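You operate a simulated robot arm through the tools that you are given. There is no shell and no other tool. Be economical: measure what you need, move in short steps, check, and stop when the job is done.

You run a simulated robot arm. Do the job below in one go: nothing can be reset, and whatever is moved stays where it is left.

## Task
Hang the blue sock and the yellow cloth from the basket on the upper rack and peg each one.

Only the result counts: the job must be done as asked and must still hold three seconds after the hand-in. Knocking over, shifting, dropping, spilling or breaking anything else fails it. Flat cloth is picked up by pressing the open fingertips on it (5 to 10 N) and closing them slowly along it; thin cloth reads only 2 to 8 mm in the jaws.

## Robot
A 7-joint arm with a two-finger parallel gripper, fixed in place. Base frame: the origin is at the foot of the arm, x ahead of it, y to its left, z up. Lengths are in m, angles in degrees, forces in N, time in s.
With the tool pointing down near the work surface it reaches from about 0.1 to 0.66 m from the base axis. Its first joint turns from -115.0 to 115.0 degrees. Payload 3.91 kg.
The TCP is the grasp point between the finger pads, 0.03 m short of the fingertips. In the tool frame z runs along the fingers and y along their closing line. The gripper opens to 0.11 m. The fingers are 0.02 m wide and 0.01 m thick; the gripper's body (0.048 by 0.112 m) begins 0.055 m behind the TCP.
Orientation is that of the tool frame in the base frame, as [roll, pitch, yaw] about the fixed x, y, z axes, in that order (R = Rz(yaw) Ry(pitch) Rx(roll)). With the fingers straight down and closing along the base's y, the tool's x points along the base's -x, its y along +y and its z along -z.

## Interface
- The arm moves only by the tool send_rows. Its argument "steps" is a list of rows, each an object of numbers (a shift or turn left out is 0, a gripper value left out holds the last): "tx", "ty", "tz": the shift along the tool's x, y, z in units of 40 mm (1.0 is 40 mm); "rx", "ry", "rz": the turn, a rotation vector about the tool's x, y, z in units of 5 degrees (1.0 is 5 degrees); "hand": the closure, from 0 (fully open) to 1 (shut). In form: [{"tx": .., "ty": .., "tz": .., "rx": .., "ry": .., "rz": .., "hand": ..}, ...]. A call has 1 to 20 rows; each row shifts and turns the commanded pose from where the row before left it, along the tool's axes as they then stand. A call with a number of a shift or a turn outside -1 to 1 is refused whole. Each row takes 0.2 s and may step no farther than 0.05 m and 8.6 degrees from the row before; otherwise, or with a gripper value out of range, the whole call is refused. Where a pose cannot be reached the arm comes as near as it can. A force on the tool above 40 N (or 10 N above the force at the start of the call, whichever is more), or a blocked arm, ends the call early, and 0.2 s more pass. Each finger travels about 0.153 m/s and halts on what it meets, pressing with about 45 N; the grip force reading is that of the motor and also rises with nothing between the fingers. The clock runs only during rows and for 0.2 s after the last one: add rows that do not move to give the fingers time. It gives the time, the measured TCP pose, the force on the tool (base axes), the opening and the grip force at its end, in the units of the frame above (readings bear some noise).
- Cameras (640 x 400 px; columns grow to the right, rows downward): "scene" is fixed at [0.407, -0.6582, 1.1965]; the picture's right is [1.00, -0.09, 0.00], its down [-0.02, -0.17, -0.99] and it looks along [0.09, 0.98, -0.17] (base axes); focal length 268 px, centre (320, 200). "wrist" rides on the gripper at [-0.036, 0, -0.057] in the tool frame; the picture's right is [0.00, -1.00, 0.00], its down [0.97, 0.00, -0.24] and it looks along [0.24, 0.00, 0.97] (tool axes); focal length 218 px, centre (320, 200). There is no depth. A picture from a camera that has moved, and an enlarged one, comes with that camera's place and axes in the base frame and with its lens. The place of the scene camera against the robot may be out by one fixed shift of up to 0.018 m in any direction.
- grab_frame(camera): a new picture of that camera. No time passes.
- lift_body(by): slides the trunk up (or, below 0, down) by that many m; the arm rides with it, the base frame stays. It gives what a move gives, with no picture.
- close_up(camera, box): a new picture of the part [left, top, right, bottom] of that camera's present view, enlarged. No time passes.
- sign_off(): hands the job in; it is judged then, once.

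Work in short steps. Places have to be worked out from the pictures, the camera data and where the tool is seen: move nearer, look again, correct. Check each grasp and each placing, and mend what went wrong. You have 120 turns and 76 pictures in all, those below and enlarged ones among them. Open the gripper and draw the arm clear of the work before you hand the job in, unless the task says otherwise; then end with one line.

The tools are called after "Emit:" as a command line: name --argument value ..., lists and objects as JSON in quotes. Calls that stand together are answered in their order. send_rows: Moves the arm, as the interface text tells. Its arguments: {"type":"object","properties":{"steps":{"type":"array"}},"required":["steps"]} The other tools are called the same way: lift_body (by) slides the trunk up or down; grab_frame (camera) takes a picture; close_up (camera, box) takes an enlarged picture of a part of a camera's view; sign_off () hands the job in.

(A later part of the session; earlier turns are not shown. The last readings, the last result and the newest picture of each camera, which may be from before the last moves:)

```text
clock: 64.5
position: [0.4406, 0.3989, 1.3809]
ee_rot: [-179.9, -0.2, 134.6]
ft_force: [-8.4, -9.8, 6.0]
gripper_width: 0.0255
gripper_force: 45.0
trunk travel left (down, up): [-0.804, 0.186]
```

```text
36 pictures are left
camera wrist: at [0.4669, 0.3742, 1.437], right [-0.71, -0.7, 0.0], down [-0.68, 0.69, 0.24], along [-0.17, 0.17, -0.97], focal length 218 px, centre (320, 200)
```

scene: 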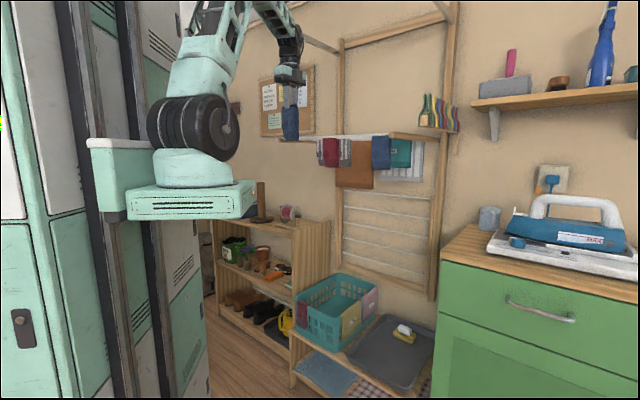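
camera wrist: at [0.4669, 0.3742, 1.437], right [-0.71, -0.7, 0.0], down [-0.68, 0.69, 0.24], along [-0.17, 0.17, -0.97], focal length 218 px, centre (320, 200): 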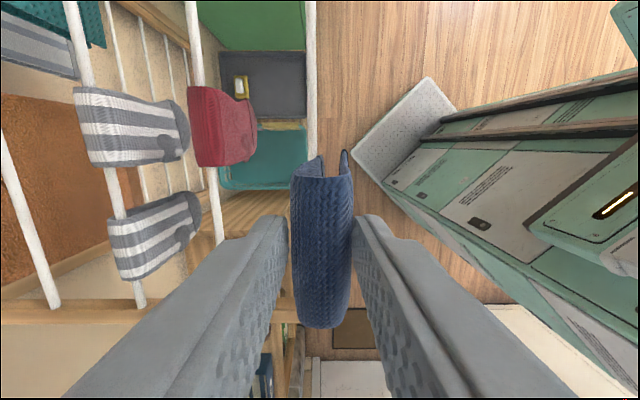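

The far flap touches the bar (≈13 N backward). Back off and inspect flap lengths versus the bar from the scene camera.

Emit:
send_rows --steps '[{"ty": -0.6}, {"ty": -0.6}, {"ty": -0.5}, {}]'

Emit:
close_up --camera "scene" --box '[240, 0, 400, 180]'

Emit:
close_up --camera "wrist" --box '[200, 100, 440, 250]'

```text
clock: 65.5
position: [0.3918, 0.3505, 1.3823]
ee_rot: [180.0, -0.2, 134.6]
ft_force: [0.2, 0.1, -0.9]
gripper_width: 0.0253
gripper_force: 45.2
trunk travel left (down, up): [-0.804, 0.186]
```

```text
2.22 times, centred on (320, 90) of scene
camera zoom: at [0.407, -0.6582, 1.1965], right [1.0, -0.09, 0.0], down [-0.02, -0.17, -0.99], along [0.09, 0.98, -0.17], focal length 596 px, centre (320, 444)
```

zoom: 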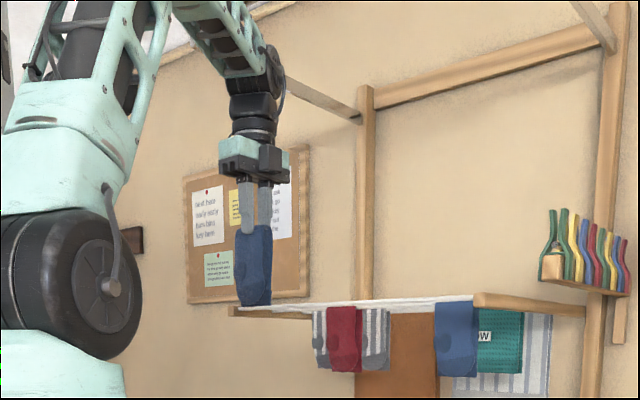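

```text
2.67 times, centred on (320, 175) of wrist
camera zoom: at [0.4174, 0.3259, 1.4373], right [-0.71, -0.7, 0.0], down [-0.68, 0.69, 0.24], along [-0.17, 0.17, -0.97], focal length 582 px, centre (320, 267)
```

zoom: 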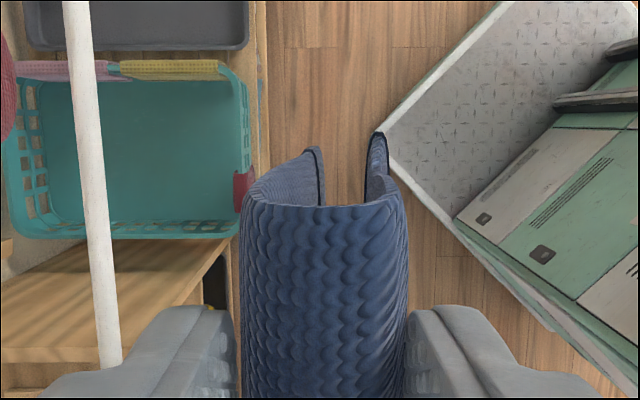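

Backed off cleanly, the far flap is just slightly longer than estimated. Rise 35 mm more and try again, in small steps.

Emit:
send_rows --steps '[{"tz": -0.5}, {"tz": -0.5}, {"ty": 0.5}, {"ty": 0.5}, {}]'

Emit:
close_up --camera "wrist" --box '[200, 100, 440, 250]'

```text
clock: 66.7
position: [0.4193, 0.3766, 1.4199]
ee_rot: [179.9, -0.1, 134.6]
ft_force: [-0.5, 0.0, -0.5]
gripper_width: 0.025
gripper_force: 45.1
trunk travel left (down, up): [-0.804, 0.186]
```

```text
2.67 times, centred on (320, 175) of wrist
camera zoom: at [0.446, 0.3528, 1.4769], right [-0.71, -0.7, 0.0], down [-0.68, 0.69, 0.24], along [-0.17, 0.17, -0.97], focal length 582 px, centre (320, 267)
```

zoom: 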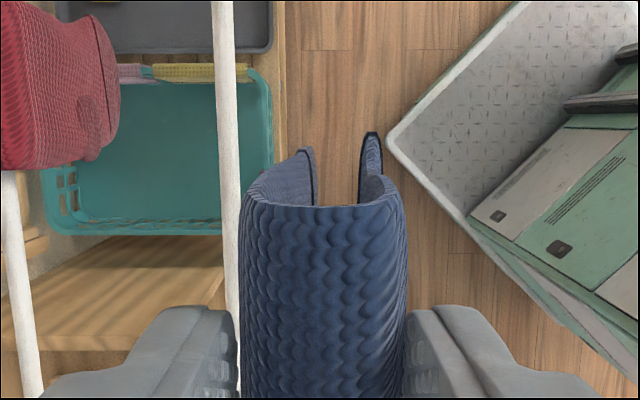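

No contact at n=0.563. Continue to over the bar.

Emit:
send_rows --steps '[{"ty": 0.3}, {"ty": 0.3}, {"ty": 0.2}, {}]'

Emit:
close_up --camera "wrist" --box '[200, 100, 440, 250]'

```text
clock: 67.7
position: [0.4444, 0.4001, 1.4224]
ee_rot: [180.0, -0.1, 134.6]
ft_force: [0.0, 0.0, -0.1]
gripper_width: 0.025
gripper_force: 44.9
trunk travel left (down, up): [-0.804, 0.186]
```

```text
2.67 times, centred on (320, 175) of wrist
camera zoom: at [0.4696, 0.3759, 1.4783], right [-0.71, -0.7, 0.0], down [-0.68, 0.69, 0.24], along [-0.17, 0.17, -0.97], focal length 582 px, centre (320, 267)
```

zoom: 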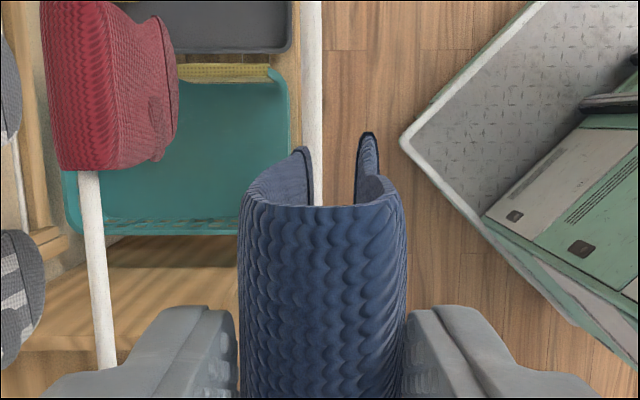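

Bar lies between the flaps but close to the far one; shift +5 mm and lower.

Emit:
send_rows --steps '[{"ty": 0.14}, {"tz": 0.4}, {"tz": 0.4}, {"tz": 0.4}, {}]'

Emit:
close_up --camera "wrist" --box '[200, 100, 440, 250]'

```text
clock: 68.9
position: [0.447, 0.4055, 1.3763]
ee_rot: [179.9, -0.2, 134.7]
ft_force: [0.9, 0.4, -0.5]
gripper_width: 0.0249
gripper_force: 44.7
trunk travel left (down, up): [-0.804, 0.186]
```

```text
2.67 times, centred on (320, 175) of wrist
camera zoom: at [0.4728, 0.3801, 1.4318], right [-0.71, -0.7, 0.0], down [-0.68, 0.69, 0.24], along [-0.17, 0.17, -0.97], focal length 582 px, centre (320, 267)
```

zoom: 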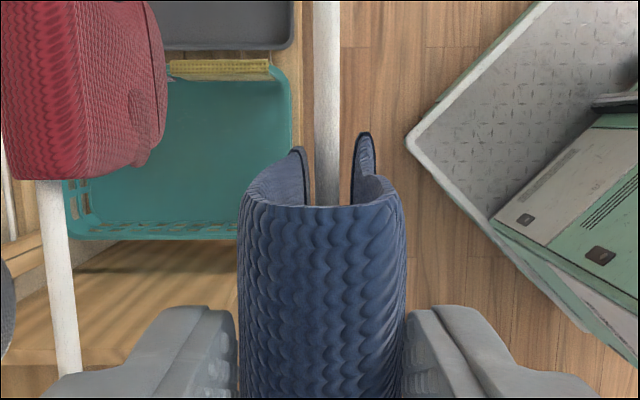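

Bar is centred between the flaps. Keep lowering.

Emit:
send_rows --steps '[{"tz": 0.4}, {"tz": 0.4}, {"tz": 0.4}, {"tz": 0.3}, {}]'

Emit:
close_up --camera "wrist" --box '[200, 100, 440, 250]'

```text
clock: 70.1
position: [0.4474, 0.4067, 1.316]
ee_rot: [-179.9, -0.2, 134.6]
ft_force: [-0.6, -0.7, -0.9]
gripper_width: 0.0248
gripper_force: 45.2
trunk travel left (down, up): [-0.804, 0.186]
```

```text
2.67 times, centred on (320, 175) of wrist
camera zoom: at [0.473, 0.3819, 1.3709], right [-0.71, -0.7, 0.0], down [-0.68, 0.69, 0.24], along [-0.17, 0.17, -0.97], focal length 582 px, centre (320, 267)
```

zoom: 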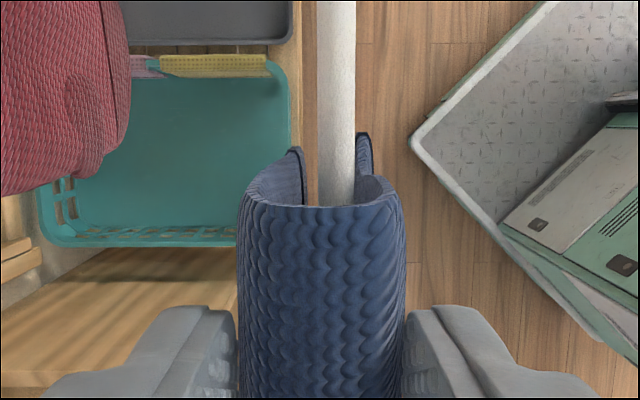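

Emit:
send_rows --steps '[{"tz": 0.25}, {"tz": 0.2}, {"tz": 0.15}, {}]'

```text
clock: 71.1
position: [0.4477, 0.4064, 1.2921]
ee_rot: [179.9, -0.3, 134.7]
ft_force: [-6.0, -4.9, 2.6]
gripper_width: 0.0249
gripper_force: 44.7
trunk travel left (down, up): [-0.804, 0.186]
```

Light contact beginning; check the view.

Emit:
close_up --camera "wrist" --box '[200, 100, 440, 250]'

```text
2.67 times, centred on (320, 175) of wrist
camera zoom: at [0.4734, 0.3815, 1.3466], right [-0.71, -0.7, 0.0], down [-0.68, 0.69, 0.24], along [-0.17, 0.17, -0.97], focal length 582 px, centre (320, 267)
```

zoom: 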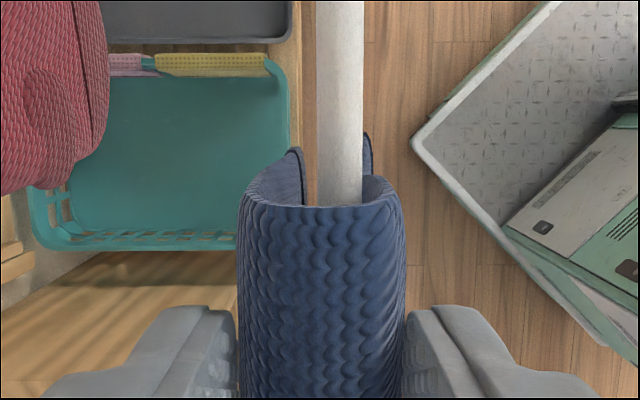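

The bar rubs the near flap's inside; shift 3 mm back and lower in small steps.

Emit:
send_rows --steps '[{"ty": -0.08}, {"tz": 0.08}, {"tz": 0.08}, {}]'

```text
clock: 72.1
position: [0.4464, 0.4036, 1.2855]
ee_rot: [-179.9, -0.3, 134.6]
ft_force: [0.4, -0.5, -1.2]
gripper_width: 0.025
gripper_force: 45.2
trunk travel left (down, up): [-0.804, 0.186]
```

Emit:
send_rows --steps '[{"tz": 0.08}, {"tz": 0.08}, {}]'

```text
clock: 72.9
position: [0.4456, 0.4032, 1.2794]
ee_rot: [179.9, -0.2, 134.6]
ft_force: [0.2, 0.2, -0.8]
gripper_width: 0.025
gripper_force: 45.0
trunk travel left (down, up): [-0.804, 0.186]
```

Emit:
send_rows --steps '[{"tz": 0.08}, {"tz": 0.08}, {}]'

Emit:
close_up --camera "wrist" --box '[200, 100, 440, 250]'

```text
clock: 73.7
position: [0.446, 0.4026, 1.2714]
ee_rot: [-180.0, -0.2, 134.6]
ft_force: [0.3, -0.2, 0.2]
gripper_width: 0.0252
gripper_force: 44.8
trunk travel left (down, up): [-0.804, 0.186]
```

```text
2.67 times, centred on (320, 175) of wrist
camera zoom: at [0.4718, 0.3782, 1.3279], right [-0.71, -0.7, 0.0], down [-0.68, 0.69, 0.24], along [-0.17, 0.17, -0.97], focal length 582 px, centre (320, 267)
```

zoom: 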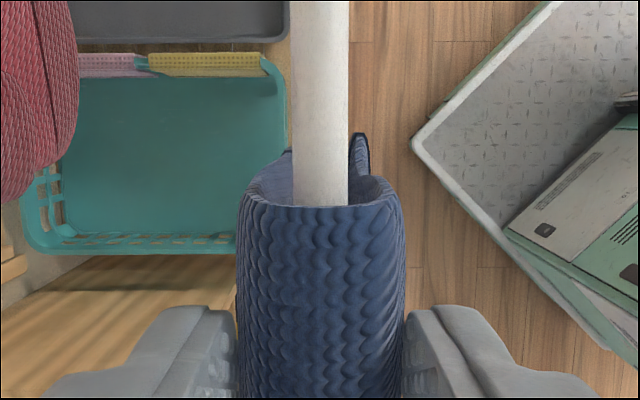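

Emit:
send_rows --steps '[{"tz": 0.06}, {"tz": 0.06}, {}]'

```text
clock: 74.5
position: [0.4466, 0.402, 1.2691]
ee_rot: [179.8, -0.2, 134.6]
ft_force: [0.2, 2.3, 12.0]
gripper_width: 0.0252
gripper_force: 45.4
trunk travel left (down, up): [-0.804, 0.186]
```

Resting on the bar (12 N up). Ease by 1 mm and open the fingers gently.

Emit:
send_rows --steps '[{"tz": -0.02, "hand": 0.78}, {"hand": 0.74}, {"hand": 0.68}, {"hand": 0.6}, {"hand": 0.5}, {}]'

Emit:
grab_frame --camera "wrist"

```text
clock: 75.9
position: [0.4451, 0.4034, 1.2675]
ee_rot: [180.0, -0.2, 134.6]
ft_force: [0.3, 0.1, -0.3]
gripper_width: 0.0549
gripper_force: 0.1
trunk travel left (down, up): [-0.804, 0.186]
```

```text
27 pictures are left
camera wrist: at [0.4718, 0.3782, 1.3238], right [-0.71, -0.7, 0.0], down [-0.68, 0.69, 0.24], along [-0.17, 0.17, -0.97], focal length 218 px, centre (320, 200)
```

wrist: 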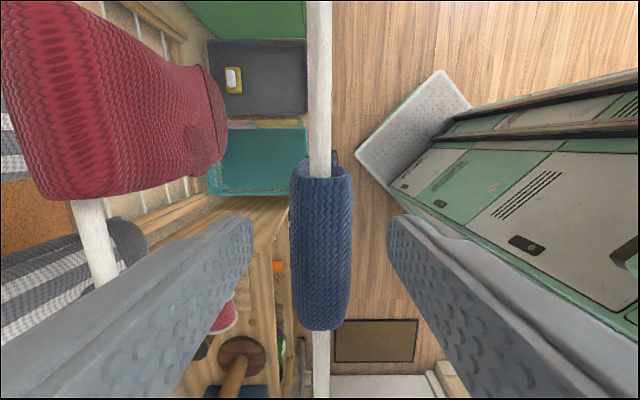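

The blue sock hangs on the front bar. Next the first peg: rise, pull back, turn the tool back to yaw −135°.

Emit:
send_rows --steps '[{"tz": -0.7}, {"tz": -1}, {"tz": -1}, {"ty": -0.8}, {"ty": -0.9}, {"ty": -0.9}]'

Emit:
send_rows --steps '[{"rz": -1}, {"rz": -1}, {"rz": -1}, {"rz": -1}, {"rz": -1}, {"rz": -1}, {"rz": -1}, {"rz": -1}, {"rz": -1}, {"rz": -1}, {"rz": -1}, {"rz": -1}, {"rz": -1}, {"rz": -1}, {"rz": -1}, {"rz": -1}, {"rz": -1}, {"rz": -1}]'

Emit:
lift_body --by 0.05

```text
clock: 77.3
position: [0.3728, 0.3304, 1.3756]
ee_rot: [-180.0, -0.2, 134.6]
ft_force: [0.4, 0.7, -0.7]
gripper_width: 0.0548
gripper_force: 0.0
trunk travel left (down, up): [-0.804, 0.186]
```

```text
clock: 81.1
position: [0.371, 0.3288, 1.3757]
ee_rot: [180.0, 0.0, -135.3]
ft_force: [0.1, -0.3, 0.9]
gripper_width: 0.0549
gripper_force: 0.0
trunk travel left (down, up): [-0.804, 0.186]
```

```text
clock: 82.0
position: [0.3717, 0.3286, 1.425]
ee_rot: [179.8, 0.0, -135.4]
ft_force: [-0.4, -1.0, 0.1]
gripper_width: 0.0548
gripper_force: 0.0
trunk travel left (down, up): [-0.854, 0.136]
```

Now pitch up 60° while shifting right toward the pegs.

Emit:
send_rows --steps '[{"ry": -1, "ty": -0.6}, {"ry": -1, "ty": -0.6}, {"ry": -1, "ty": -0.6}, {"ry": -1, "ty": -0.6}, {"ry": -1, "ty": -0.6}, {"ry": -1, "ty": -0.6}, {"ry": -1, "ty": -0.6}, {"ry": -1, "ty": -0.6}, {"ry": -1, "ty": -0.6}, {"ry": -1, "ty": -0.6}, {"ry": -1, "ty": -0.6}, {"ry": -1, "ty": -0.6}, {}]'

Emit:
grab_frame --camera "wrist"

```text
clock: 84.8
position: [0.5731, 0.123, 1.4248]
ee_rot: [179.9, 60.0, -135.7]
ft_force: [-0.5, -0.4, -0.3]
gripper_width: 0.0548
gripper_force: 0.1
trunk travel left (down, up): [-0.854, 0.136]
```

```text
26 pictures are left
camera wrist: at [0.551, 0.1028, 1.4827], right [0.7, -0.71, 0.0], down [-0.49, -0.48, -0.72], along [0.51, 0.51, -0.69], focal length 218 px, centre (320, 200)
```

wrist: 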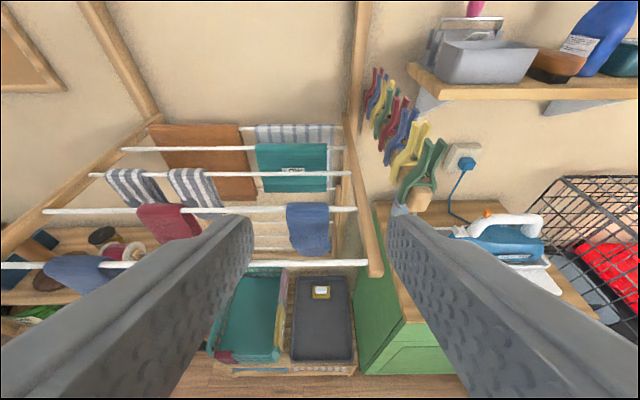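

The green peg (nearest) stands at about u≈0.44, n≈0.68, top z≈1.365. Move in front of it and look again.

Emit:
send_rows --steps '[{"ty": -0.77, "tz": 0.38, "tx": -0.22}, {"ty": -0.77, "tz": 0.38, "tx": -0.22}, {"ty": -0.77, "tz": 0.38, "tx": -0.22}, {"ty": -0.77, "tz": 0.38, "tx": -0.22}, {}]'

Emit:
grab_frame --camera "wrist"

```text
clock: 86.0
position: [0.7006, 0.0791, 1.4268]
ee_rot: [179.7, 60.0, -135.6]
ft_force: [0.1, 0.3, 0.0]
gripper_width: 0.0552
gripper_force: 0.0
out of reach, approached as far as the arm can: row 4
trunk travel left (down, up): [-0.854, 0.136]
```

```text
25 pictures are left
camera wrist: at [0.6786, 0.0581, 1.4859], right [0.7, -0.71, 0.0], down [-0.49, -0.49, -0.72], along [0.51, 0.51, -0.69], focal length 218 px, centre (320, 200)
```

wrist: 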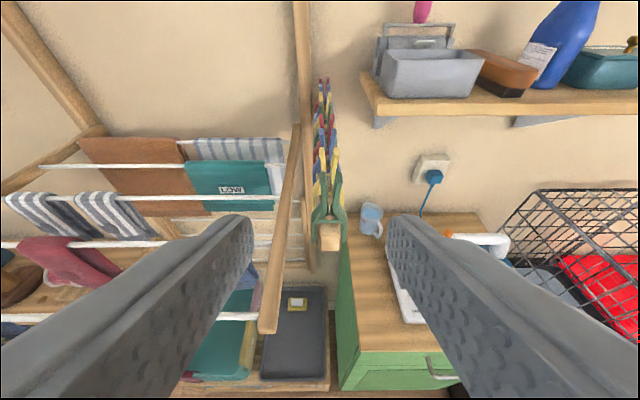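

Green peg centre: u≈0.449, n≈0.697, top z≈1.36. The arm is near its limit here, so raise the trunk and approach lower/forward.

Emit:
lift_body --by 0.13

Emit:
send_rows --steps '[{"tx": 0.7}, {"tx": 0.7}, {"tx": 0.7}, {"tx": 0.7, "tz": 0.3}, {"tx": 0.5, "tz": 0.5}, {"tz": 0.6}, {}]'

```text
clock: 87.6
position: [0.7004, 0.0795, 1.5576]
ee_rot: [179.7, 60.1, -135.6]
ft_force: [1.2, -0.3, 0.6]
gripper_width: 0.0547
gripper_force: 0.0
trunk travel left (down, up): [-0.984, 0.006]
```

```text
clock: 89.2
position: [0.6454, 0.0467, 1.4452]
ee_rot: [179.6, 59.9, -135.8]
ft_force: [-0.3, -0.6, 1.3]
gripper_width: 0.0551
gripper_force: 0.0
out of reach, approached as far as the arm can: row 4, 5, 6
trunk travel left (down, up): [-0.984, 0.006]
```

It looks like a wrist-side-bend limit rather than plain reach. Reduce the tilt to 30° and test the approach again, staying above the pegs.

Emit:
send_rows --steps '[{"ry": 1}, {"ry": 1}, {"ry": 1}, {"ry": 1}, {"ry": 1}, {"ry": 1}, {"tx": -0.8, "ty": -0.2}, {"tx": -0.8, "ty": -0.2}, {"tx": -0.8, "ty": -0.2}, {"tx": -0.6}, {}]'

```text
clock: 91.6
position: [0.7241, 0.1092, 1.5179]
ee_rot: [179.7, 30.0, -135.6]
ft_force: [0.1, 0.4, -1.0]
gripper_width: 0.0549
gripper_force: 0.1
out of reach, approached as far as the arm can: row 4, 5
trunk travel left (down, up): [-0.984, 0.006]
```

That worked. Move forward horizontally 8 cm, above the peg.

Emit:
send_rows --steps '[{"tx": -0.6, "tz": 0.35, "ty": -0.12}, {"tx": -0.6, "tz": 0.35, "ty": -0.12}, {"tx": -0.6, "tz": 0.35, "ty": -0.12}, {}]'

Emit:
grab_frame --camera "wrist"

```text
clock: 92.6
position: [0.8177, 0.2469, 1.4498]
ee_rot: [176.5, 24.1, -133.8]
ft_force: [0.5, -1.6, 11.9]
gripper_width: 0.055
gripper_force: 0.0
trunk travel left (down, up): [-0.984, 0.006]
stopped in row 4: the arm was blocked; the commanded pose is now the measured one
```

```text
24 pictures are left
camera wrist: at [0.8274, 0.2528, 1.5142], right [0.74, -0.67, -0.06], down [-0.67, -0.72, -0.18], along [0.08, 0.17, -0.98], focal length 218 px, centre (320, 200)
```

wrist: 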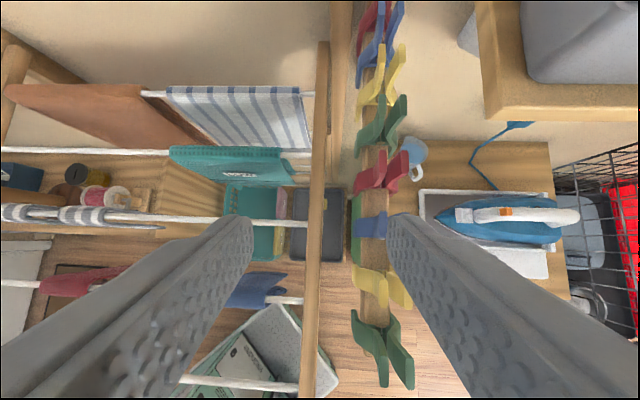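

The arm jumped further than commanded and reports being blocked; get a still reading and a scene view before anything else.

Emit:
send_rows --steps '[{}]'

Emit:
close_up --camera "scene" --box '[250, 0, 500, 156]'

```text
clock: 92.9
position: [0.7003, 0.5439, 1.4324]
ee_rot: [-177.0, 23.1, -121.2]
ft_force: [4.7, -3.2, 3.4]
gripper_width: 0.0549
gripper_force: 0.0
trunk travel left (down, up): [-0.984, 0.006]
stopped in row 1: the arm was blocked; the commanded pose is now the measured one
```

```text
2.56 times, centred on (375, 78) of scene
camera zoom: at [0.407, -0.6582, 1.1965], right [1.0, -0.09, 0.0], down [-0.02, -0.17, -0.99], along [0.09, 0.98, -0.17], focal length 687 px, centre (179, 512)
```

zoom: 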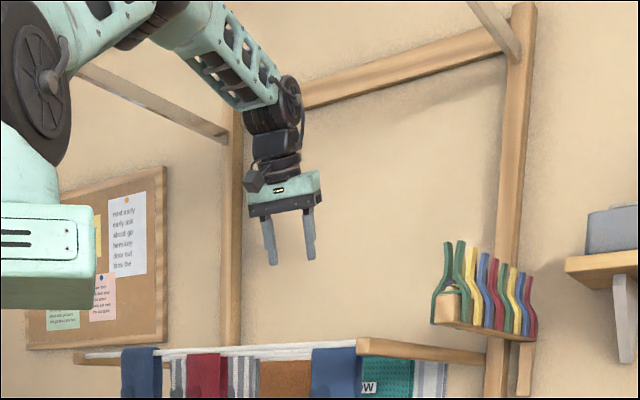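

The arm has swung left over the rack; nothing appears struck. Take another still reading.

Emit:
send_rows --steps '[{}]'

Emit:
grab_frame --camera "scene"

```text
clock: 93.3
position: [0.6545, 0.3334, 1.4038]
ee_rot: [-178.5, 20.6, -129.8]
ft_force: [1.5, -5.8, 0.6]
gripper_width: 0.0549
gripper_force: 0.2
trunk travel left (down, up): [-0.984, 0.006]
stopped in row 1: the arm was blocked; the commanded pose is now the measured one
```

```text
22 pictures are left
```

scene: 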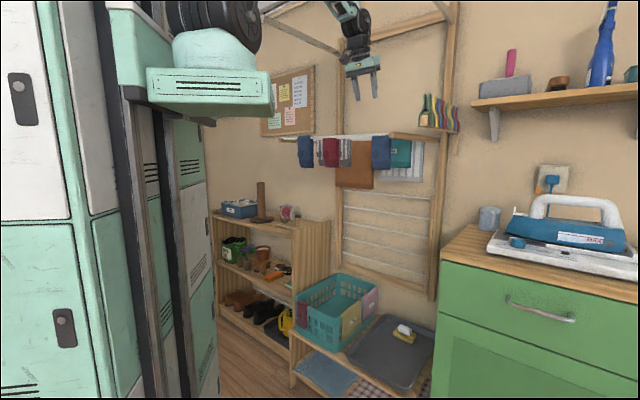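

Emit:
send_rows --steps '[{}, {}, {}]'

```text
clock: 93.6
position: [0.6073, 0.3554, 1.3969]
ee_rot: [-178.6, 19.7, -129.2]
ft_force: [0.2, -1.3, 2.3]
gripper_width: 0.0552
gripper_force: 0.0
trunk travel left (down, up): [-0.984, 0.006]
stopped in row 1: the arm was blocked; the commanded pose is now the measured one
```

Emit:
send_rows --steps '[{"tz": -0.3}, {"tz": -0.3}]'

Emit:
close_up --camera "scene" --box '[200, 0, 480, 175]'

```text
clock: 94.2
position: [0.6195, 0.3588, 1.4117]
ee_rot: [-178.6, 19.1, -128.8]
ft_force: [-0.8, 0.0, 0.5]
gripper_width: 0.055
gripper_force: 0.1
trunk travel left (down, up): [-0.984, 0.006]
```

```text
2.29 times, centred on (340, 88) of scene
camera zoom: at [0.407, -0.6582, 1.1965], right [1.0, -0.09, 0.0], down [-0.02, -0.17, -0.99], along [0.09, 0.98, -0.17], focal length 614 px, centre (274, 457)
```

zoom: 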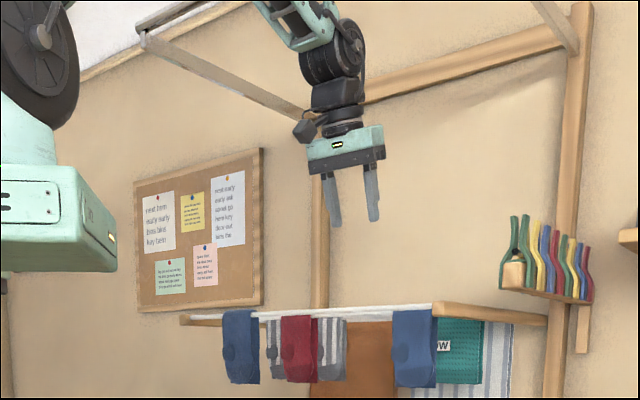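

Control is stable again at n≈0.69, z≈1.41, and nothing on the rack has shifted. The high trunk likely brought the forearm near the overhead frame. Lower the trunk slightly and see whether it follows freely.

Emit:
lift_body --by -0.03

Emit:
send_rows --steps '[{}]'

```text
clock: 94.9
position: [0.6188, 0.3598, 1.3832]
ee_rot: [-178.6, 19.1, -128.7]
ft_force: [0.1, 0.7, 0.4]
gripper_width: 0.0547
gripper_force: 0.1
trunk travel left (down, up): [-0.954, 0.036]
```

```text
clock: 95.3
position: [0.6177, 0.3584, 1.3818]
ee_rot: [-178.6, 19.0, -128.8]
ft_force: [-0.3, 0.2, 0.3]
gripper_width: 0.0552
gripper_force: 0.0
trunk travel left (down, up): [-0.954, 0.036]
```

It follows freely. Retreat to the front of the rack, levelling out.

Emit:
send_rows --steps '[{"tx": 0.8, "tz": -0.3}, {"tx": 0.8, "tz": -0.3}, {"tx": 0.8, "tz": -0.3}, {"tx": 0.8, "tz": -0.3}, {"tx": 0.8, "tz": -0.3}, {}]'

```text
clock: 96.7
position: [0.5091, 0.2243, 1.3849]
ee_rot: [-178.6, 19.0, -128.8]
ft_force: [0.1, -0.4, 0.6]
gripper_width: 0.055
gripper_force: 0.1
trunk travel left (down, up): [-0.954, 0.036]
```

Free. Lower the trunk to 0.85 level, correct yaw, set 30° tilt, then move right toward the peg keeping low.

Emit:
lift_body --by -0.09

Emit:
send_rows --steps '[{"tx": -0.3, "tz": -0.9}, {"tx": -0.3, "tz": -0.9}, {"tz": -0.5, "rx": 0.2, "rz": 0.59}, {"rx": 0.2, "rz": 0.59}, {"ry": -1, "ty": -0.5}, {"ry": -1, "ty": -0.5}, {"ry": -0.2, "ty": -0.9}, {"ty": -0.9}, {"ty": -0.9}, {"ty": -0.9}, {"ty": -0.9}, {}]'

Emit:
grab_frame --camera "wrist"

```text
clock: 98.0
position: [0.5088, 0.2241, 1.2951]
ee_rot: [-178.6, 19.1, -128.8]
ft_force: [0.2, -0.1, -0.2]
gripper_width: 0.0551
gripper_force: 0.0
trunk travel left (down, up): [-0.864, 0.126]
```

```text
clock: 100.6
position: [0.6575, 0.0663, 1.3961]
ee_rot: [-178.4, 30.2, -134.7]
ft_force: [0.3, 0.1, -0.1]
gripper_width: 0.0551
gripper_force: 0.0
trunk travel left (down, up): [-0.864, 0.126]
```

```text
20 pictures are left
camera wrist: at [0.6586, 0.0699, 1.462], right [0.7, -0.71, 0.02], down [-0.68, -0.68, -0.28], along [0.22, 0.18, -0.96], focal length 218 px, centre (320, 200)
```

wrist: 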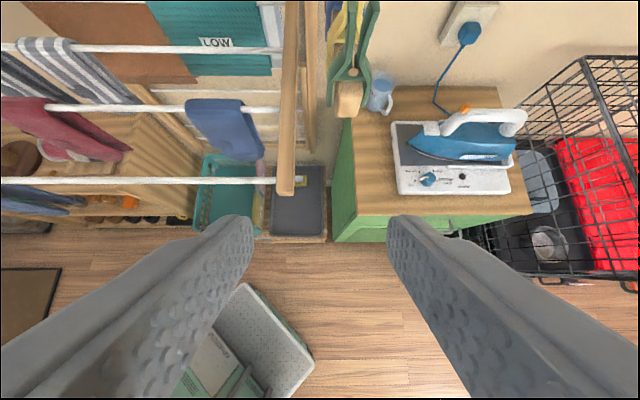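

Peg at u≈0.449, n≈0.685, top z≈1.36. Approach in two halves, with fingers wider, monitoring for blocking.

Emit:
send_rows --steps '[{"hand": 0.4}, {"tx": -0.5, "tz": 0.4, "ty": -0.2}, {"tx": -0.5, "tz": 0.4, "ty": -0.2}, {"tx": -0.5, "tz": 0.4, "ty": -0.2}, {}]'

```text
clock: 101.8
position: [0.7268, 0.1007, 1.3845]
ee_rot: [-178.5, 30.2, -134.6]
ft_force: [-0.4, -0.2, 0.0]
gripper_width: 0.066
gripper_force: 0.1
trunk travel left (down, up): [-0.864, 0.126]
```

Going well. Continue.

Emit:
send_rows --steps '[{"tx": -0.4, "tz": 0.35, "ty": -0.05}, {"tx": -0.4, "tz": 0.35, "ty": -0.05}, {}]'

Emit:
grab_frame --camera "wrist"

```text
clock: 102.6
position: [0.7614, 0.1258, 1.3765]
ee_rot: [-178.6, 30.2, -134.7]
ft_force: [0.7, 0.2, 0.0]
gripper_width: 0.066
gripper_force: 0.0
trunk travel left (down, up): [-0.864, 0.126]
```

```text
19 pictures are left
camera wrist: at [0.7618, 0.13, 1.4428], right [0.7, -0.71, 0.02], down [-0.68, -0.68, -0.28], along [0.22, 0.18, -0.96], focal length 218 px, centre (320, 200)
```

wrist: 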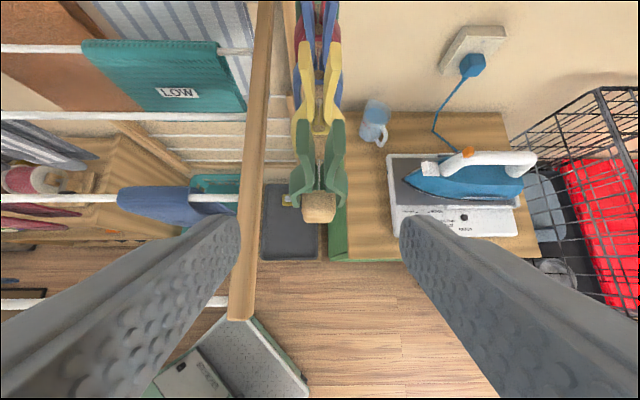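

Well centred (u=0.450). Final approach so the pads straddle the handles.

Emit:
send_rows --steps '[{"tx": -0.42, "tz": 0.6}, {"tx": -0.42, "tz": 0.6}, {}]'

Emit:
grab_frame --camera "wrist"

```text
clock: 103.4
position: [0.7991, 0.1625, 1.3515]
ee_rot: [-178.5, 30.2, -134.7]
ft_force: [-0.4, -0.2, -0.5]
gripper_width: 0.0663
gripper_force: 0.0
trunk travel left (down, up): [-0.864, 0.126]
```

```text
18 pictures are left
camera wrist: at [0.7998, 0.1672, 1.4185], right [0.7, -0.71, 0.02], down [-0.68, -0.68, -0.28], along [0.22, 0.18, -0.96], focal length 218 px, centre (320, 200)
```

wrist: 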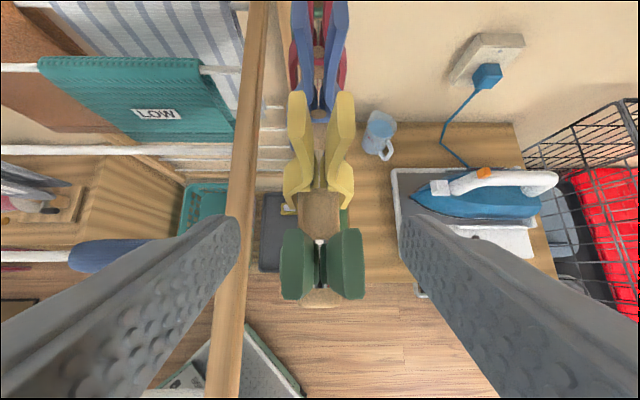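

The handles are between the pads. Lower 8 mm and close on them.

Emit:
send_rows --steps '[{"tx": 0.1, "tz": 0.17}, {"hand": 0.6}, {"hand": 0.75}, {"hand": 0.85}, {"hand": 1.0}, {}, {}]'

Emit:
grab_frame --camera "wrist"

```text
clock: 105.0
position: [0.7986, 0.1615, 1.3449]
ee_rot: [-178.5, 30.4, -134.7]
ft_force: [-0.2, -0.1, -0.2]
gripper_width: 0.0288
gripper_force: 45.2
trunk travel left (down, up): [-0.864, 0.126]
```

```text
17 pictures are left
camera wrist: at [0.7999, 0.1663, 1.4114], right [0.7, -0.71, 0.02], down [-0.68, -0.68, -0.28], along [0.22, 0.18, -0.96], focal length 218 px, centre (320, 200)
```

wrist: 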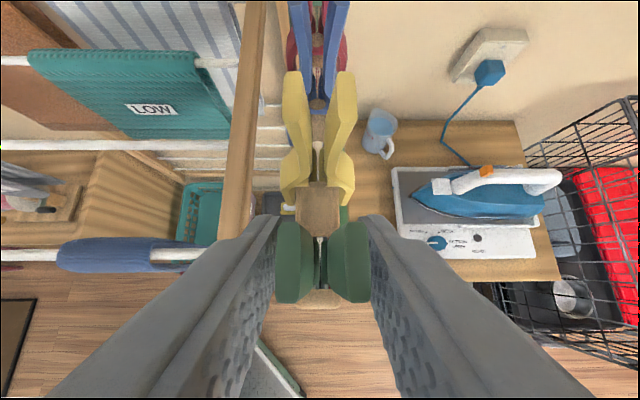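

Gripped at 28.8 mm with full force. Lift straight up 6 cm and check.

Emit:
send_rows --steps '[{"tx": -0.12, "tz": -0.22}, {"tx": -0.12, "tz": -0.22}, {"tx": -0.25, "tz": -0.43}, {"tx": -0.25, "tz": -0.43}, {}]'

Emit:
grab_frame --camera "wrist"

```text
clock: 106.2
position: [0.7975, 0.1642, 1.4036]
ee_rot: [-178.5, 30.2, -134.7]
ft_force: [-0.1, -0.6, 0.5]
gripper_width: 0.0287
gripper_force: 45.5
trunk travel left (down, up): [-0.864, 0.126]
```

```text
16 pictures are left
camera wrist: at [0.7988, 0.1684, 1.4709], right [0.7, -0.71, 0.02], down [-0.68, -0.68, -0.28], along [0.22, 0.18, -0.96], focal length 218 px, centre (320, 200)
```

wrist: 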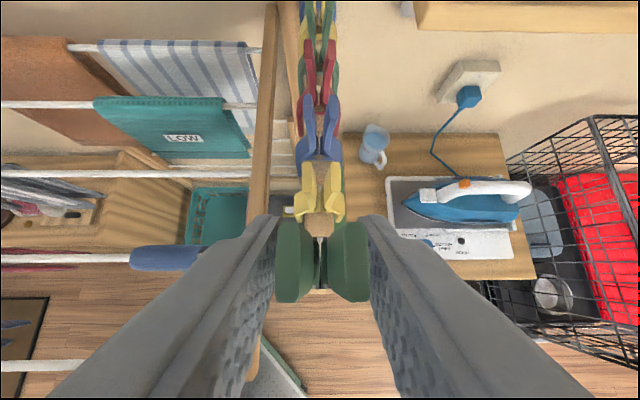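

The peg is lifted out. Retreat straight back, then left in front of the rack.

Emit:
send_rows --steps '[{"tx": 0.8, "tz": -0.5}, {"tx": 0.8, "tz": -0.5}, {"tx": 0.8, "tz": -0.46}, {"tx": 0.8, "tz": -0.46}, {"tx": 0.8, "tz": -0.46}, {"tx": 0.3, "tz": -0.17, "ty": 0.9}, {"ty": 1}, {"ty": 1}, {"ty": 1}, {"ty": 1}, {"ty": 1}, {}]'

```text
clock: 108.8
position: [0.4912, 0.189, 1.4015]
ee_rot: [-178.5, 30.2, -134.6]
ft_force: [-0.9, 0.3, 0.1]
gripper_width: 0.0284
gripper_force: 43.9
trunk travel left (down, up): [-0.864, 0.126]
```

Now turn 90° about the vertical so the peg jaws straddle the bar direction.

Emit:
send_rows --steps '[{"rx": 0.5, "rz": 0.866}, {"rx": 0.5, "rz": 0.866}, {"rx": 0.5, "rz": 0.866}, {"rx": 0.5, "rz": 0.866}, {"rx": 0.5, "rz": 0.866}, {"rx": 0.5, "rz": 0.866}, {"rx": 0.5, "rz": 0.866}, {"rx": 0.5, "rz": 0.866}, {"rx": 0.5, "rz": 0.866}, {"rx": 0.5, "rz": 0.866}, {"rx": 0.5, "rz": 0.866}, {"rx": 0.5, "rz": 0.866}, {"rx": 0.5, "rz": 0.866}, {"rx": 0.5, "rz": 0.866}, {"rx": 0.5, "rz": 0.866}, {"rx": 0.5, "rz": 0.866}, {"rx": 0.5, "rz": 0.866}, {"rx": 0.5, "rz": 0.866}, {}]'

```text
clock: 112.8
position: [0.4904, 0.1906, 1.3999]
ee_rot: [179.8, 31.3, 134.3]
ft_force: [-0.1, 0.0, -1.0]
gripper_width: 0.0276
gripper_force: 45.3
trunk travel left (down, up): [-0.864, 0.126]
```

Now shift left in front of the sock, then half-way toward the bar.

Emit:
send_rows --steps '[{"tx": 0.84, "tz": -0.51}, {"tx": 0.84, "tz": -0.51}, {"tx": 0.84, "tz": -0.51}, {"tx": 0.84, "tz": -0.51}, {"tx": 0.84, "tz": -0.51}, {"ty": 0.8}, {"ty": 0.8}, {"ty": 0.6}, {}]'

Emit:
grab_frame --camera "wrist"

```text
clock: 114.8
position: [0.4159, 0.3962, 1.4003]
ee_rot: [179.9, 31.3, 134.4]
ft_force: [0.2, 1.0, -1.7]
gripper_width: 0.027
gripper_force: 45.2
trunk travel left (down, up): [-0.864, 0.126]
```

```text
15 pictures are left
camera wrist: at [0.4182, 0.395, 1.4665], right [-0.71, -0.7, 0.0], down [-0.67, 0.68, -0.3], along [0.21, -0.21, -0.95], focal length 218 px, centre (320, 200)
```

wrist: 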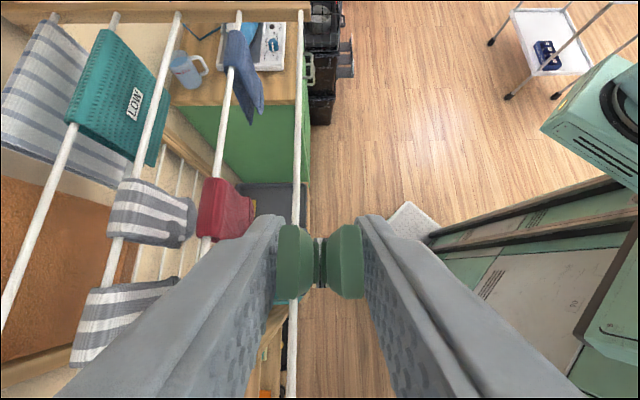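

Bar at n≈0.600 confirmed. Move over it and check alignment from the scene camera.

Emit:
send_rows --steps '[{"ty": 0.64}, {}, {}]'

Emit:
close_up --camera "scene" --box '[270, 70, 390, 175]'

```text
clock: 115.6
position: [0.4355, 0.4108, 1.4013]
ee_rot: [179.8, 31.2, 134.4]
ft_force: [-1.1, -0.3, -0.9]
gripper_width: 0.0269
gripper_force: 45.3
trunk travel left (down, up): [-0.864, 0.126]
```

```text
3.81 times, centred on (330, 122) of scene
camera zoom: at [0.407, -0.6582, 1.1965], right [1.0, -0.09, 0.0], down [-0.02, -0.17, -0.99], along [0.09, 0.98, -0.17], focal length 1023 px, centre (282, 495)
```

zoom: 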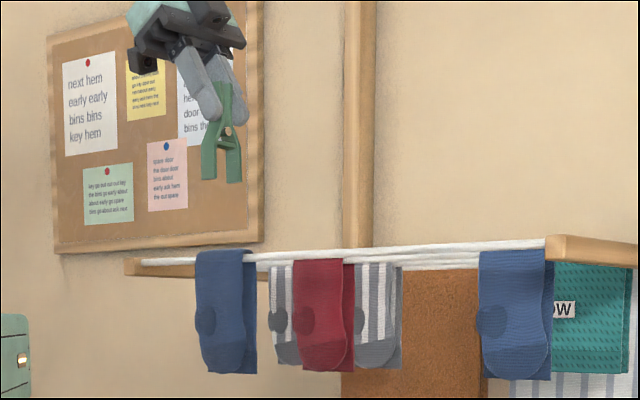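

Peg is ~7 cm above the sock top and aligned with it. Lower vertically 6 cm.

Emit:
send_rows --steps '[{"ty": 0.04, "tx": 0.26, "tz": 0.43}, {"tx": 0.26, "tz": 0.43}, {"tx": 0.26, "tz": 0.43}, {}]'

Emit:
close_up --camera "scene" --box '[270, 90, 350, 180]'

```text
clock: 116.6
position: [0.4342, 0.4113, 1.3388]
ee_rot: [179.7, 31.3, 134.3]
ft_force: [-0.3, 0.1, -0.4]
gripper_width: 0.0266
gripper_force: 44.4
trunk travel left (down, up): [-0.864, 0.126]
```

```text
4.44 times, centred on (310, 135) of scene
camera zoom: at [0.407, -0.6582, 1.1965], right [1.0, -0.09, 0.0], down [-0.02, -0.17, -0.99], along [0.09, 0.98, -0.17], focal length 1193 px, centre (364, 489)
```

zoom: 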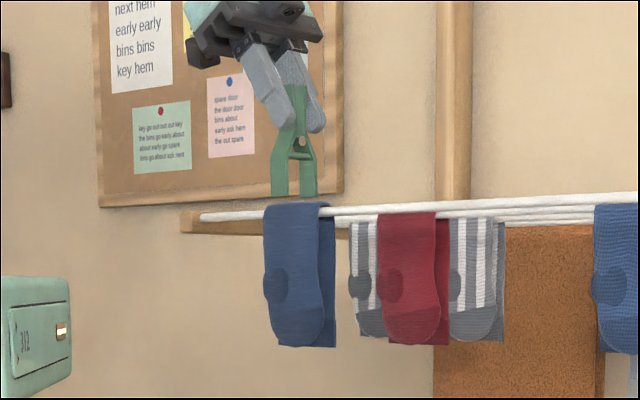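

Centred and ~1 cm above. Lower gently in 5 mm steps.

Emit:
send_rows --steps '[{"tx": 0.065, "tz": 0.107}, {"tx": 0.065, "tz": 0.107}, {"tx": 0.065, "tz": 0.107}, {"tx": 0.065, "tz": 0.107}, {}]'

```text
clock: 117.8
position: [0.4423, 0.4094, 1.321]
ee_rot: [179.7, 31.3, 133.5]
ft_force: [-0.3, -0.8, -0.2]
gripper_width: 0.0265
gripper_force: 45.0
trunk travel left (down, up): [-0.864, 0.126]
```

Emit:
send_rows --steps '[{"tx": 0.065, "tz": 0.107}, {"tx": 0.065, "tz": 0.107}, {"tx": 0.065, "tz": 0.107}, {"tx": 0.065, "tz": 0.107}, {}]'

Emit:
close_up --camera "scene" --box '[270, 90, 350, 180]'

```text
clock: 119.0
position: [0.4467, 0.4068, 1.3045]
ee_rot: [179.2, 31.2, 132.9]
ft_force: [-0.8, 3.0, 19.5]
gripper_width: 0.026
gripper_force: 45.0
trunk travel left (down, up): [-0.864, 0.126]
```

```text
4.44 times, centred on (310, 135) of scene
camera zoom: at [0.407, -0.6582, 1.1965], right [1.0, -0.09, 0.0], down [-0.02, -0.17, -0.99], along [0.09, 0.98, -0.17], focal length 1193 px, centre (364, 489)
```

zoom: 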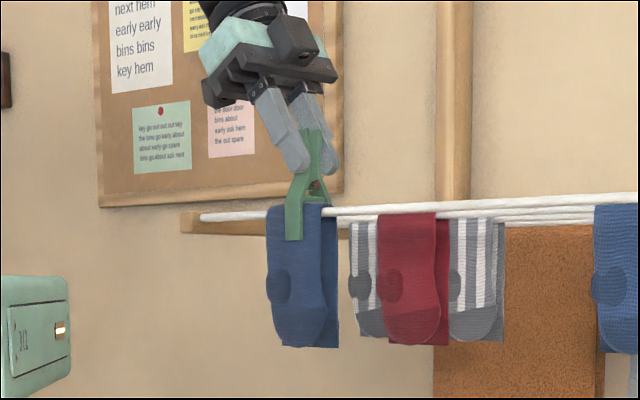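

The peg straddles sock and bar, seated at 19.5 N. Release it slowly.

Emit:
send_rows --steps '[{"hand": 0.78}, {"hand": 0.74}, {"hand": 0.68}, {"hand": 0.6}, {"hand": 0.45}, {"hand": 0.35}, {}]'

Emit:
grab_frame --camera "wrist"

```text
clock: 120.6
position: [0.4435, 0.4076, 1.3015]
ee_rot: [179.6, 31.2, 133.4]
ft_force: [-0.1, -0.1, 0.6]
gripper_width: 0.0713
gripper_force: 0.2
trunk travel left (down, up): [-0.864, 0.126]
```

```text
11 pictures are left
camera wrist: at [0.4464, 0.4074, 1.3675], right [-0.73, -0.69, -0.01], down [-0.66, 0.69, -0.3], along [0.21, -0.21, -0.95], focal length 218 px, centre (320, 200)
```

wrist: 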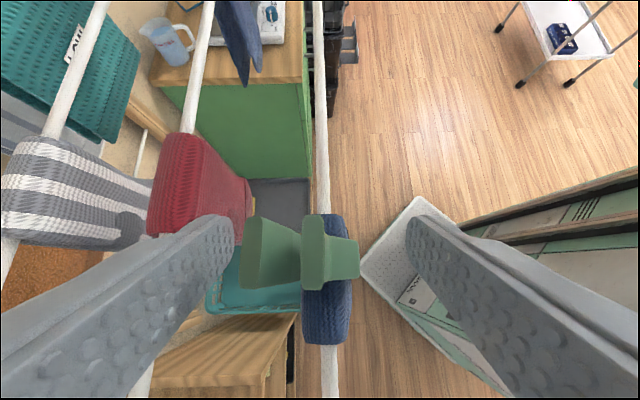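

The peg is clipped on sock and bar. Withdraw upward and back, then re-orient for the yellow cloth.

Emit:
send_rows --steps '[{"tx": -0.26, "tz": -0.43}, {"tx": -0.39, "tz": -0.64}, {"tx": -0.39, "tz": -0.64}, {"tx": -0.26, "tz": -0.43}, {"ty": -0.9}, {"ty": -0.9}, {"ty": -0.9}, {"ty": -0.9}, {}]'

Emit:
send_rows --steps '[{"rx": -0.51, "rz": -0.86}, {"rx": -0.51, "rz": -0.86}, {"rx": -0.51, "rz": -0.86}, {"rx": -0.51, "rz": -0.86}, {"rx": -0.51, "rz": -0.86}, {"rx": -0.51, "rz": -0.86}, {"rx": -0.51, "rz": -0.86}, {"rx": -0.51, "rz": -0.86}, {"rx": -0.51, "rz": -0.86}, {"rx": -0.51, "rz": -0.86}, {"rx": -0.51, "rz": -0.86}, {"rx": -0.51, "rz": -0.86}, {"rx": -0.51, "rz": -0.86}, {"rx": -0.51, "rz": -0.86}, {"rx": -0.51, "rz": -0.86}, {"rx": -0.51, "rz": -0.86}, {"rx": -0.51, "rz": -0.86}, {"rx": -0.4, "rz": -0.67}, {}]'

```text
clock: 122.6
position: [0.3522, 0.3022, 1.3969]
ee_rot: [179.4, 31.9, 131.2]
ft_force: [0.3, -0.8, 0.1]
gripper_width: 0.0716
gripper_force: 0.2
trunk travel left (down, up): [-0.864, 0.126]
```

```text
clock: 126.6
position: [0.3483, 0.3068, 1.3949]
ee_rot: [-179.0, 30.2, -137.8]
ft_force: [0.4, 0.2, 0.2]
gripper_width: 0.0714
gripper_force: 0.0
trunk travel left (down, up): [-0.864, 0.126]
```

Lower the trunk to basket height.

Emit:
lift_body --by -0.5

Emit:
send_rows --steps '[{"tx": 0.5, "tz": 0.87, "ty": -0.4}, {"tx": 0.4, "tz": 0.87, "ty": -0.4, "rx": -0.27, "rz": 0.48}, {"tx": 0.3, "tz": 0.87, "ty": -0.4}, {"tx": 0.2, "tz": 0.87, "ty": -0.4}, {"tx": 0.1, "tz": 0.87, "ty": -0.4}, {"tx": -0.1, "tz": 0.8, "ty": -0.4}, {}]'

Emit:
grab_frame --camera "wrist"

```text
refused: -0.5 is not a number from -0.4 to 0.4
```

```text
clock: 128.2
position: [0.4368, 0.2816, 1.1921]
ee_rot: [178.0, 30.8, -139.0]
ft_force: [0.0, 0.1, 0.5]
gripper_width: 0.0714
gripper_force: 0.1
trunk travel left (down, up): [-0.864, 0.126]
```

```text
10 pictures are left
camera wrist: at [0.4401, 0.283, 1.2578], right [0.67, -0.74, -0.03], down [-0.72, -0.63, -0.29], along [0.2, 0.22, -0.96], focal length 218 px, centre (320, 200)
```

wrist: 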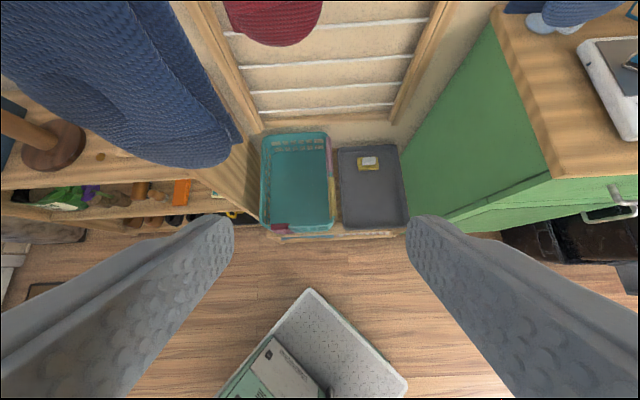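

The trunk call was refused for size (limit 0.4) and the arm moved alone, but without contact. Lower the trunk in two parts now.

Emit:
lift_body --by -0.36

Emit:
lift_body --by -0.12

Emit:
send_rows --steps '[{"rx": -0.41, "rz": -0.69}, {"rx": 0.2}, {}]'

```text
clock: 131.7
position: [0.4364, 0.2828, 0.8316]
ee_rot: [177.9, 30.9, -138.9]
ft_force: [-0.6, 0.5, 0.1]
gripper_width: 0.0715
gripper_force: 0.1
trunk travel left (down, up): [-0.504, 0.486]
```

```text
clock: 133.2
position: [0.437, 0.2823, 0.7114]
ee_rot: [177.9, 30.9, -139.1]
ft_force: [0.0, -0.3, -0.6]
gripper_width: 0.0715
gripper_force: 0.0
trunk travel left (down, up): [-0.384, 0.606]
```

```text
clock: 134.0
position: [0.437, 0.282, 0.7127]
ee_rot: [178.9, 31.0, -134.9]
ft_force: [-0.5, 0.1, 0.7]
gripper_width: 0.0712
gripper_force: 0.1
trunk travel left (down, up): [-0.384, 0.606]
```

Orientation corrected. Move over the right rim and look.

Emit:
send_rows --steps '[{"tx": -0.66, "tz": 0.7, "ty": -0.1}, {"tx": -0.66, "tz": 0.7, "ty": -0.1}, {"tx": -0.66, "tz": 0.7, "ty": -0.1}, {"tx": -0.66, "tz": 0.7, "ty": -0.1}, {"tx": -0.66, "tz": 0.7, "ty": -0.1}, {}]'

Emit:
grab_frame --camera "wrist"

```text
clock: 135.4
position: [0.5808, 0.4005, 0.6593]
ee_rot: [179.0, 31.0, -135.0]
ft_force: [0.1, -0.1, 0.3]
gripper_width: 0.0715
gripper_force: 0.0
trunk travel left (down, up): [-0.384, 0.606]
```

```text
9 pictures are left
camera wrist: at [0.5828, 0.4024, 0.7266], right [0.71, -0.7, -0.02], down [-0.67, -0.68, -0.29], along [0.19, 0.22, -0.96], focal length 218 px, centre (320, 200)
```

wrist: 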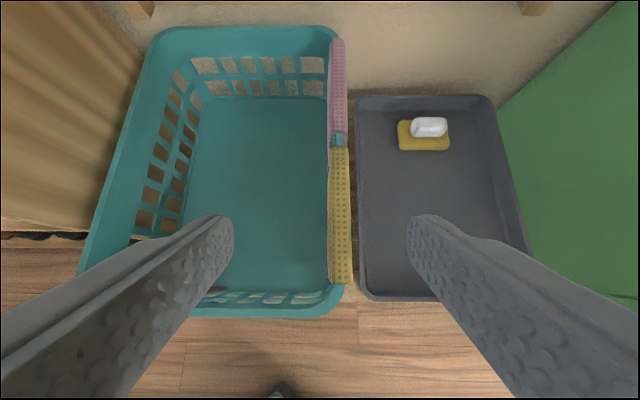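

Yellow ridge: u≈0.1435, n≈0.682–0.823 (centre 0.752). Align and descend to just above.

Emit:
send_rows --steps '[{"tx": 0.09, "tz": 0.92, "ty": -0.13}, {"tx": 0.09, "tz": 0.92, "ty": -0.14}, {"tx": 0.09, "tz": 0.9, "ty": -0.13}, {}]'

Emit:
grab_frame --camera "wrist"

```text
clock: 136.4
position: [0.6232, 0.4234, 0.5605]
ee_rot: [178.8, 30.8, -135.1]
ft_force: [-0.4, 0.5, 0.3]
gripper_width: 0.0715
gripper_force: 0.1
trunk travel left (down, up): [-0.384, 0.606]
```

```text
8 pictures are left
camera wrist: at [0.625, 0.4251, 0.6276], right [0.71, -0.7, -0.02], down [-0.67, -0.68, -0.29], along [0.2, 0.22, -0.96], focal length 218 px, centre (320, 200)
```

wrist: 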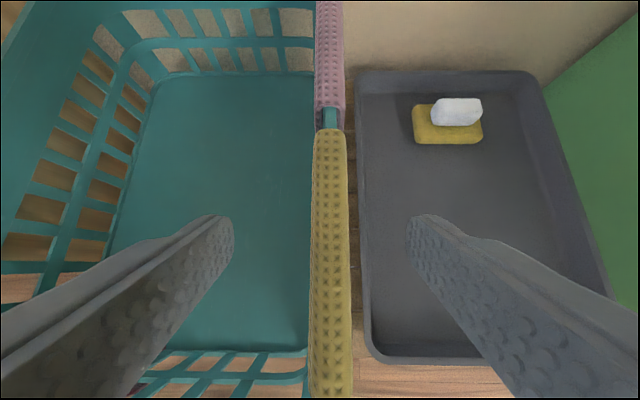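

Slight 4 mm lateral correction, then descend straddling the ridge and close slowly.

Emit:
send_rows --steps '[{"ty": -0.1}, {"tx": 0.24, "tz": 0.4}, {"tx": 0.24, "tz": 0.4}, {"hand": 0.5}, {"hand": 0.6}, {"hand": 0.7}, {"hand": 0.75}, {"hand": 0.8}, {}, {}]'

```text
clock: 138.6
position: [0.6252, 0.4212, 0.5226]
ee_rot: [178.9, 31.0, -135.0]
ft_force: [0.3, 0.3, 0.0]
gripper_width: 0.0232
gripper_force: 0.7
trunk travel left (down, up): [-0.384, 0.606]
```

Emit:
send_rows --steps '[{"hand": 0.85}, {"hand": 0.9}, {"hand": 1.0}, {}, {}]'

```text
clock: 139.8
position: [0.6241, 0.4207, 0.5216]
ee_rot: [178.9, 31.0, -135.0]
ft_force: [0.2, 0.2, -0.3]
gripper_width: 0.023
gripper_force: 44.7
trunk travel left (down, up): [-0.384, 0.606]
```

Gripped at 23 mm. Lift slowly 2 cm and check force.

Emit:
send_rows --steps '[{"tx": -0.06, "tz": -0.11}, {"tx": -0.06, "tz": -0.11}, {"tx": -0.06, "tz": -0.11}, {"tx": -0.06, "tz": -0.11}, {}]'

Emit:
grab_frame --camera "wrist"

```text
clock: 141.0
position: [0.6262, 0.4205, 0.5424]
ee_rot: [178.9, 31.0, -135.1]
ft_force: [-0.1, -0.1, -0.4]
gripper_width: 0.0229
gripper_force: 44.9
trunk travel left (down, up): [-0.384, 0.606]
```

```text
7 pictures are left
camera wrist: at [0.6281, 0.4224, 0.6085], right [0.71, -0.7, -0.02], down [-0.67, -0.68, -0.29], along [0.2, 0.22, -0.96], focal length 218 px, centre (320, 200)
```

wrist: 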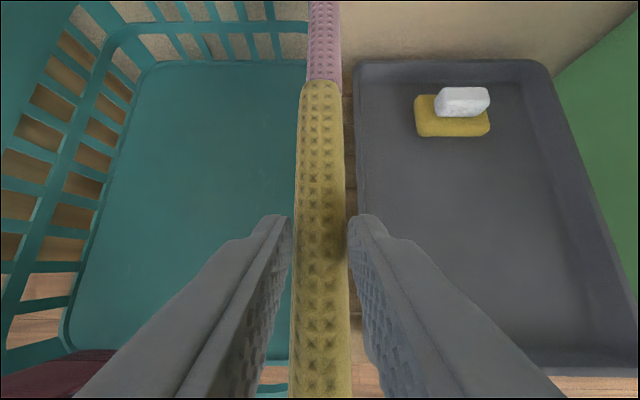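

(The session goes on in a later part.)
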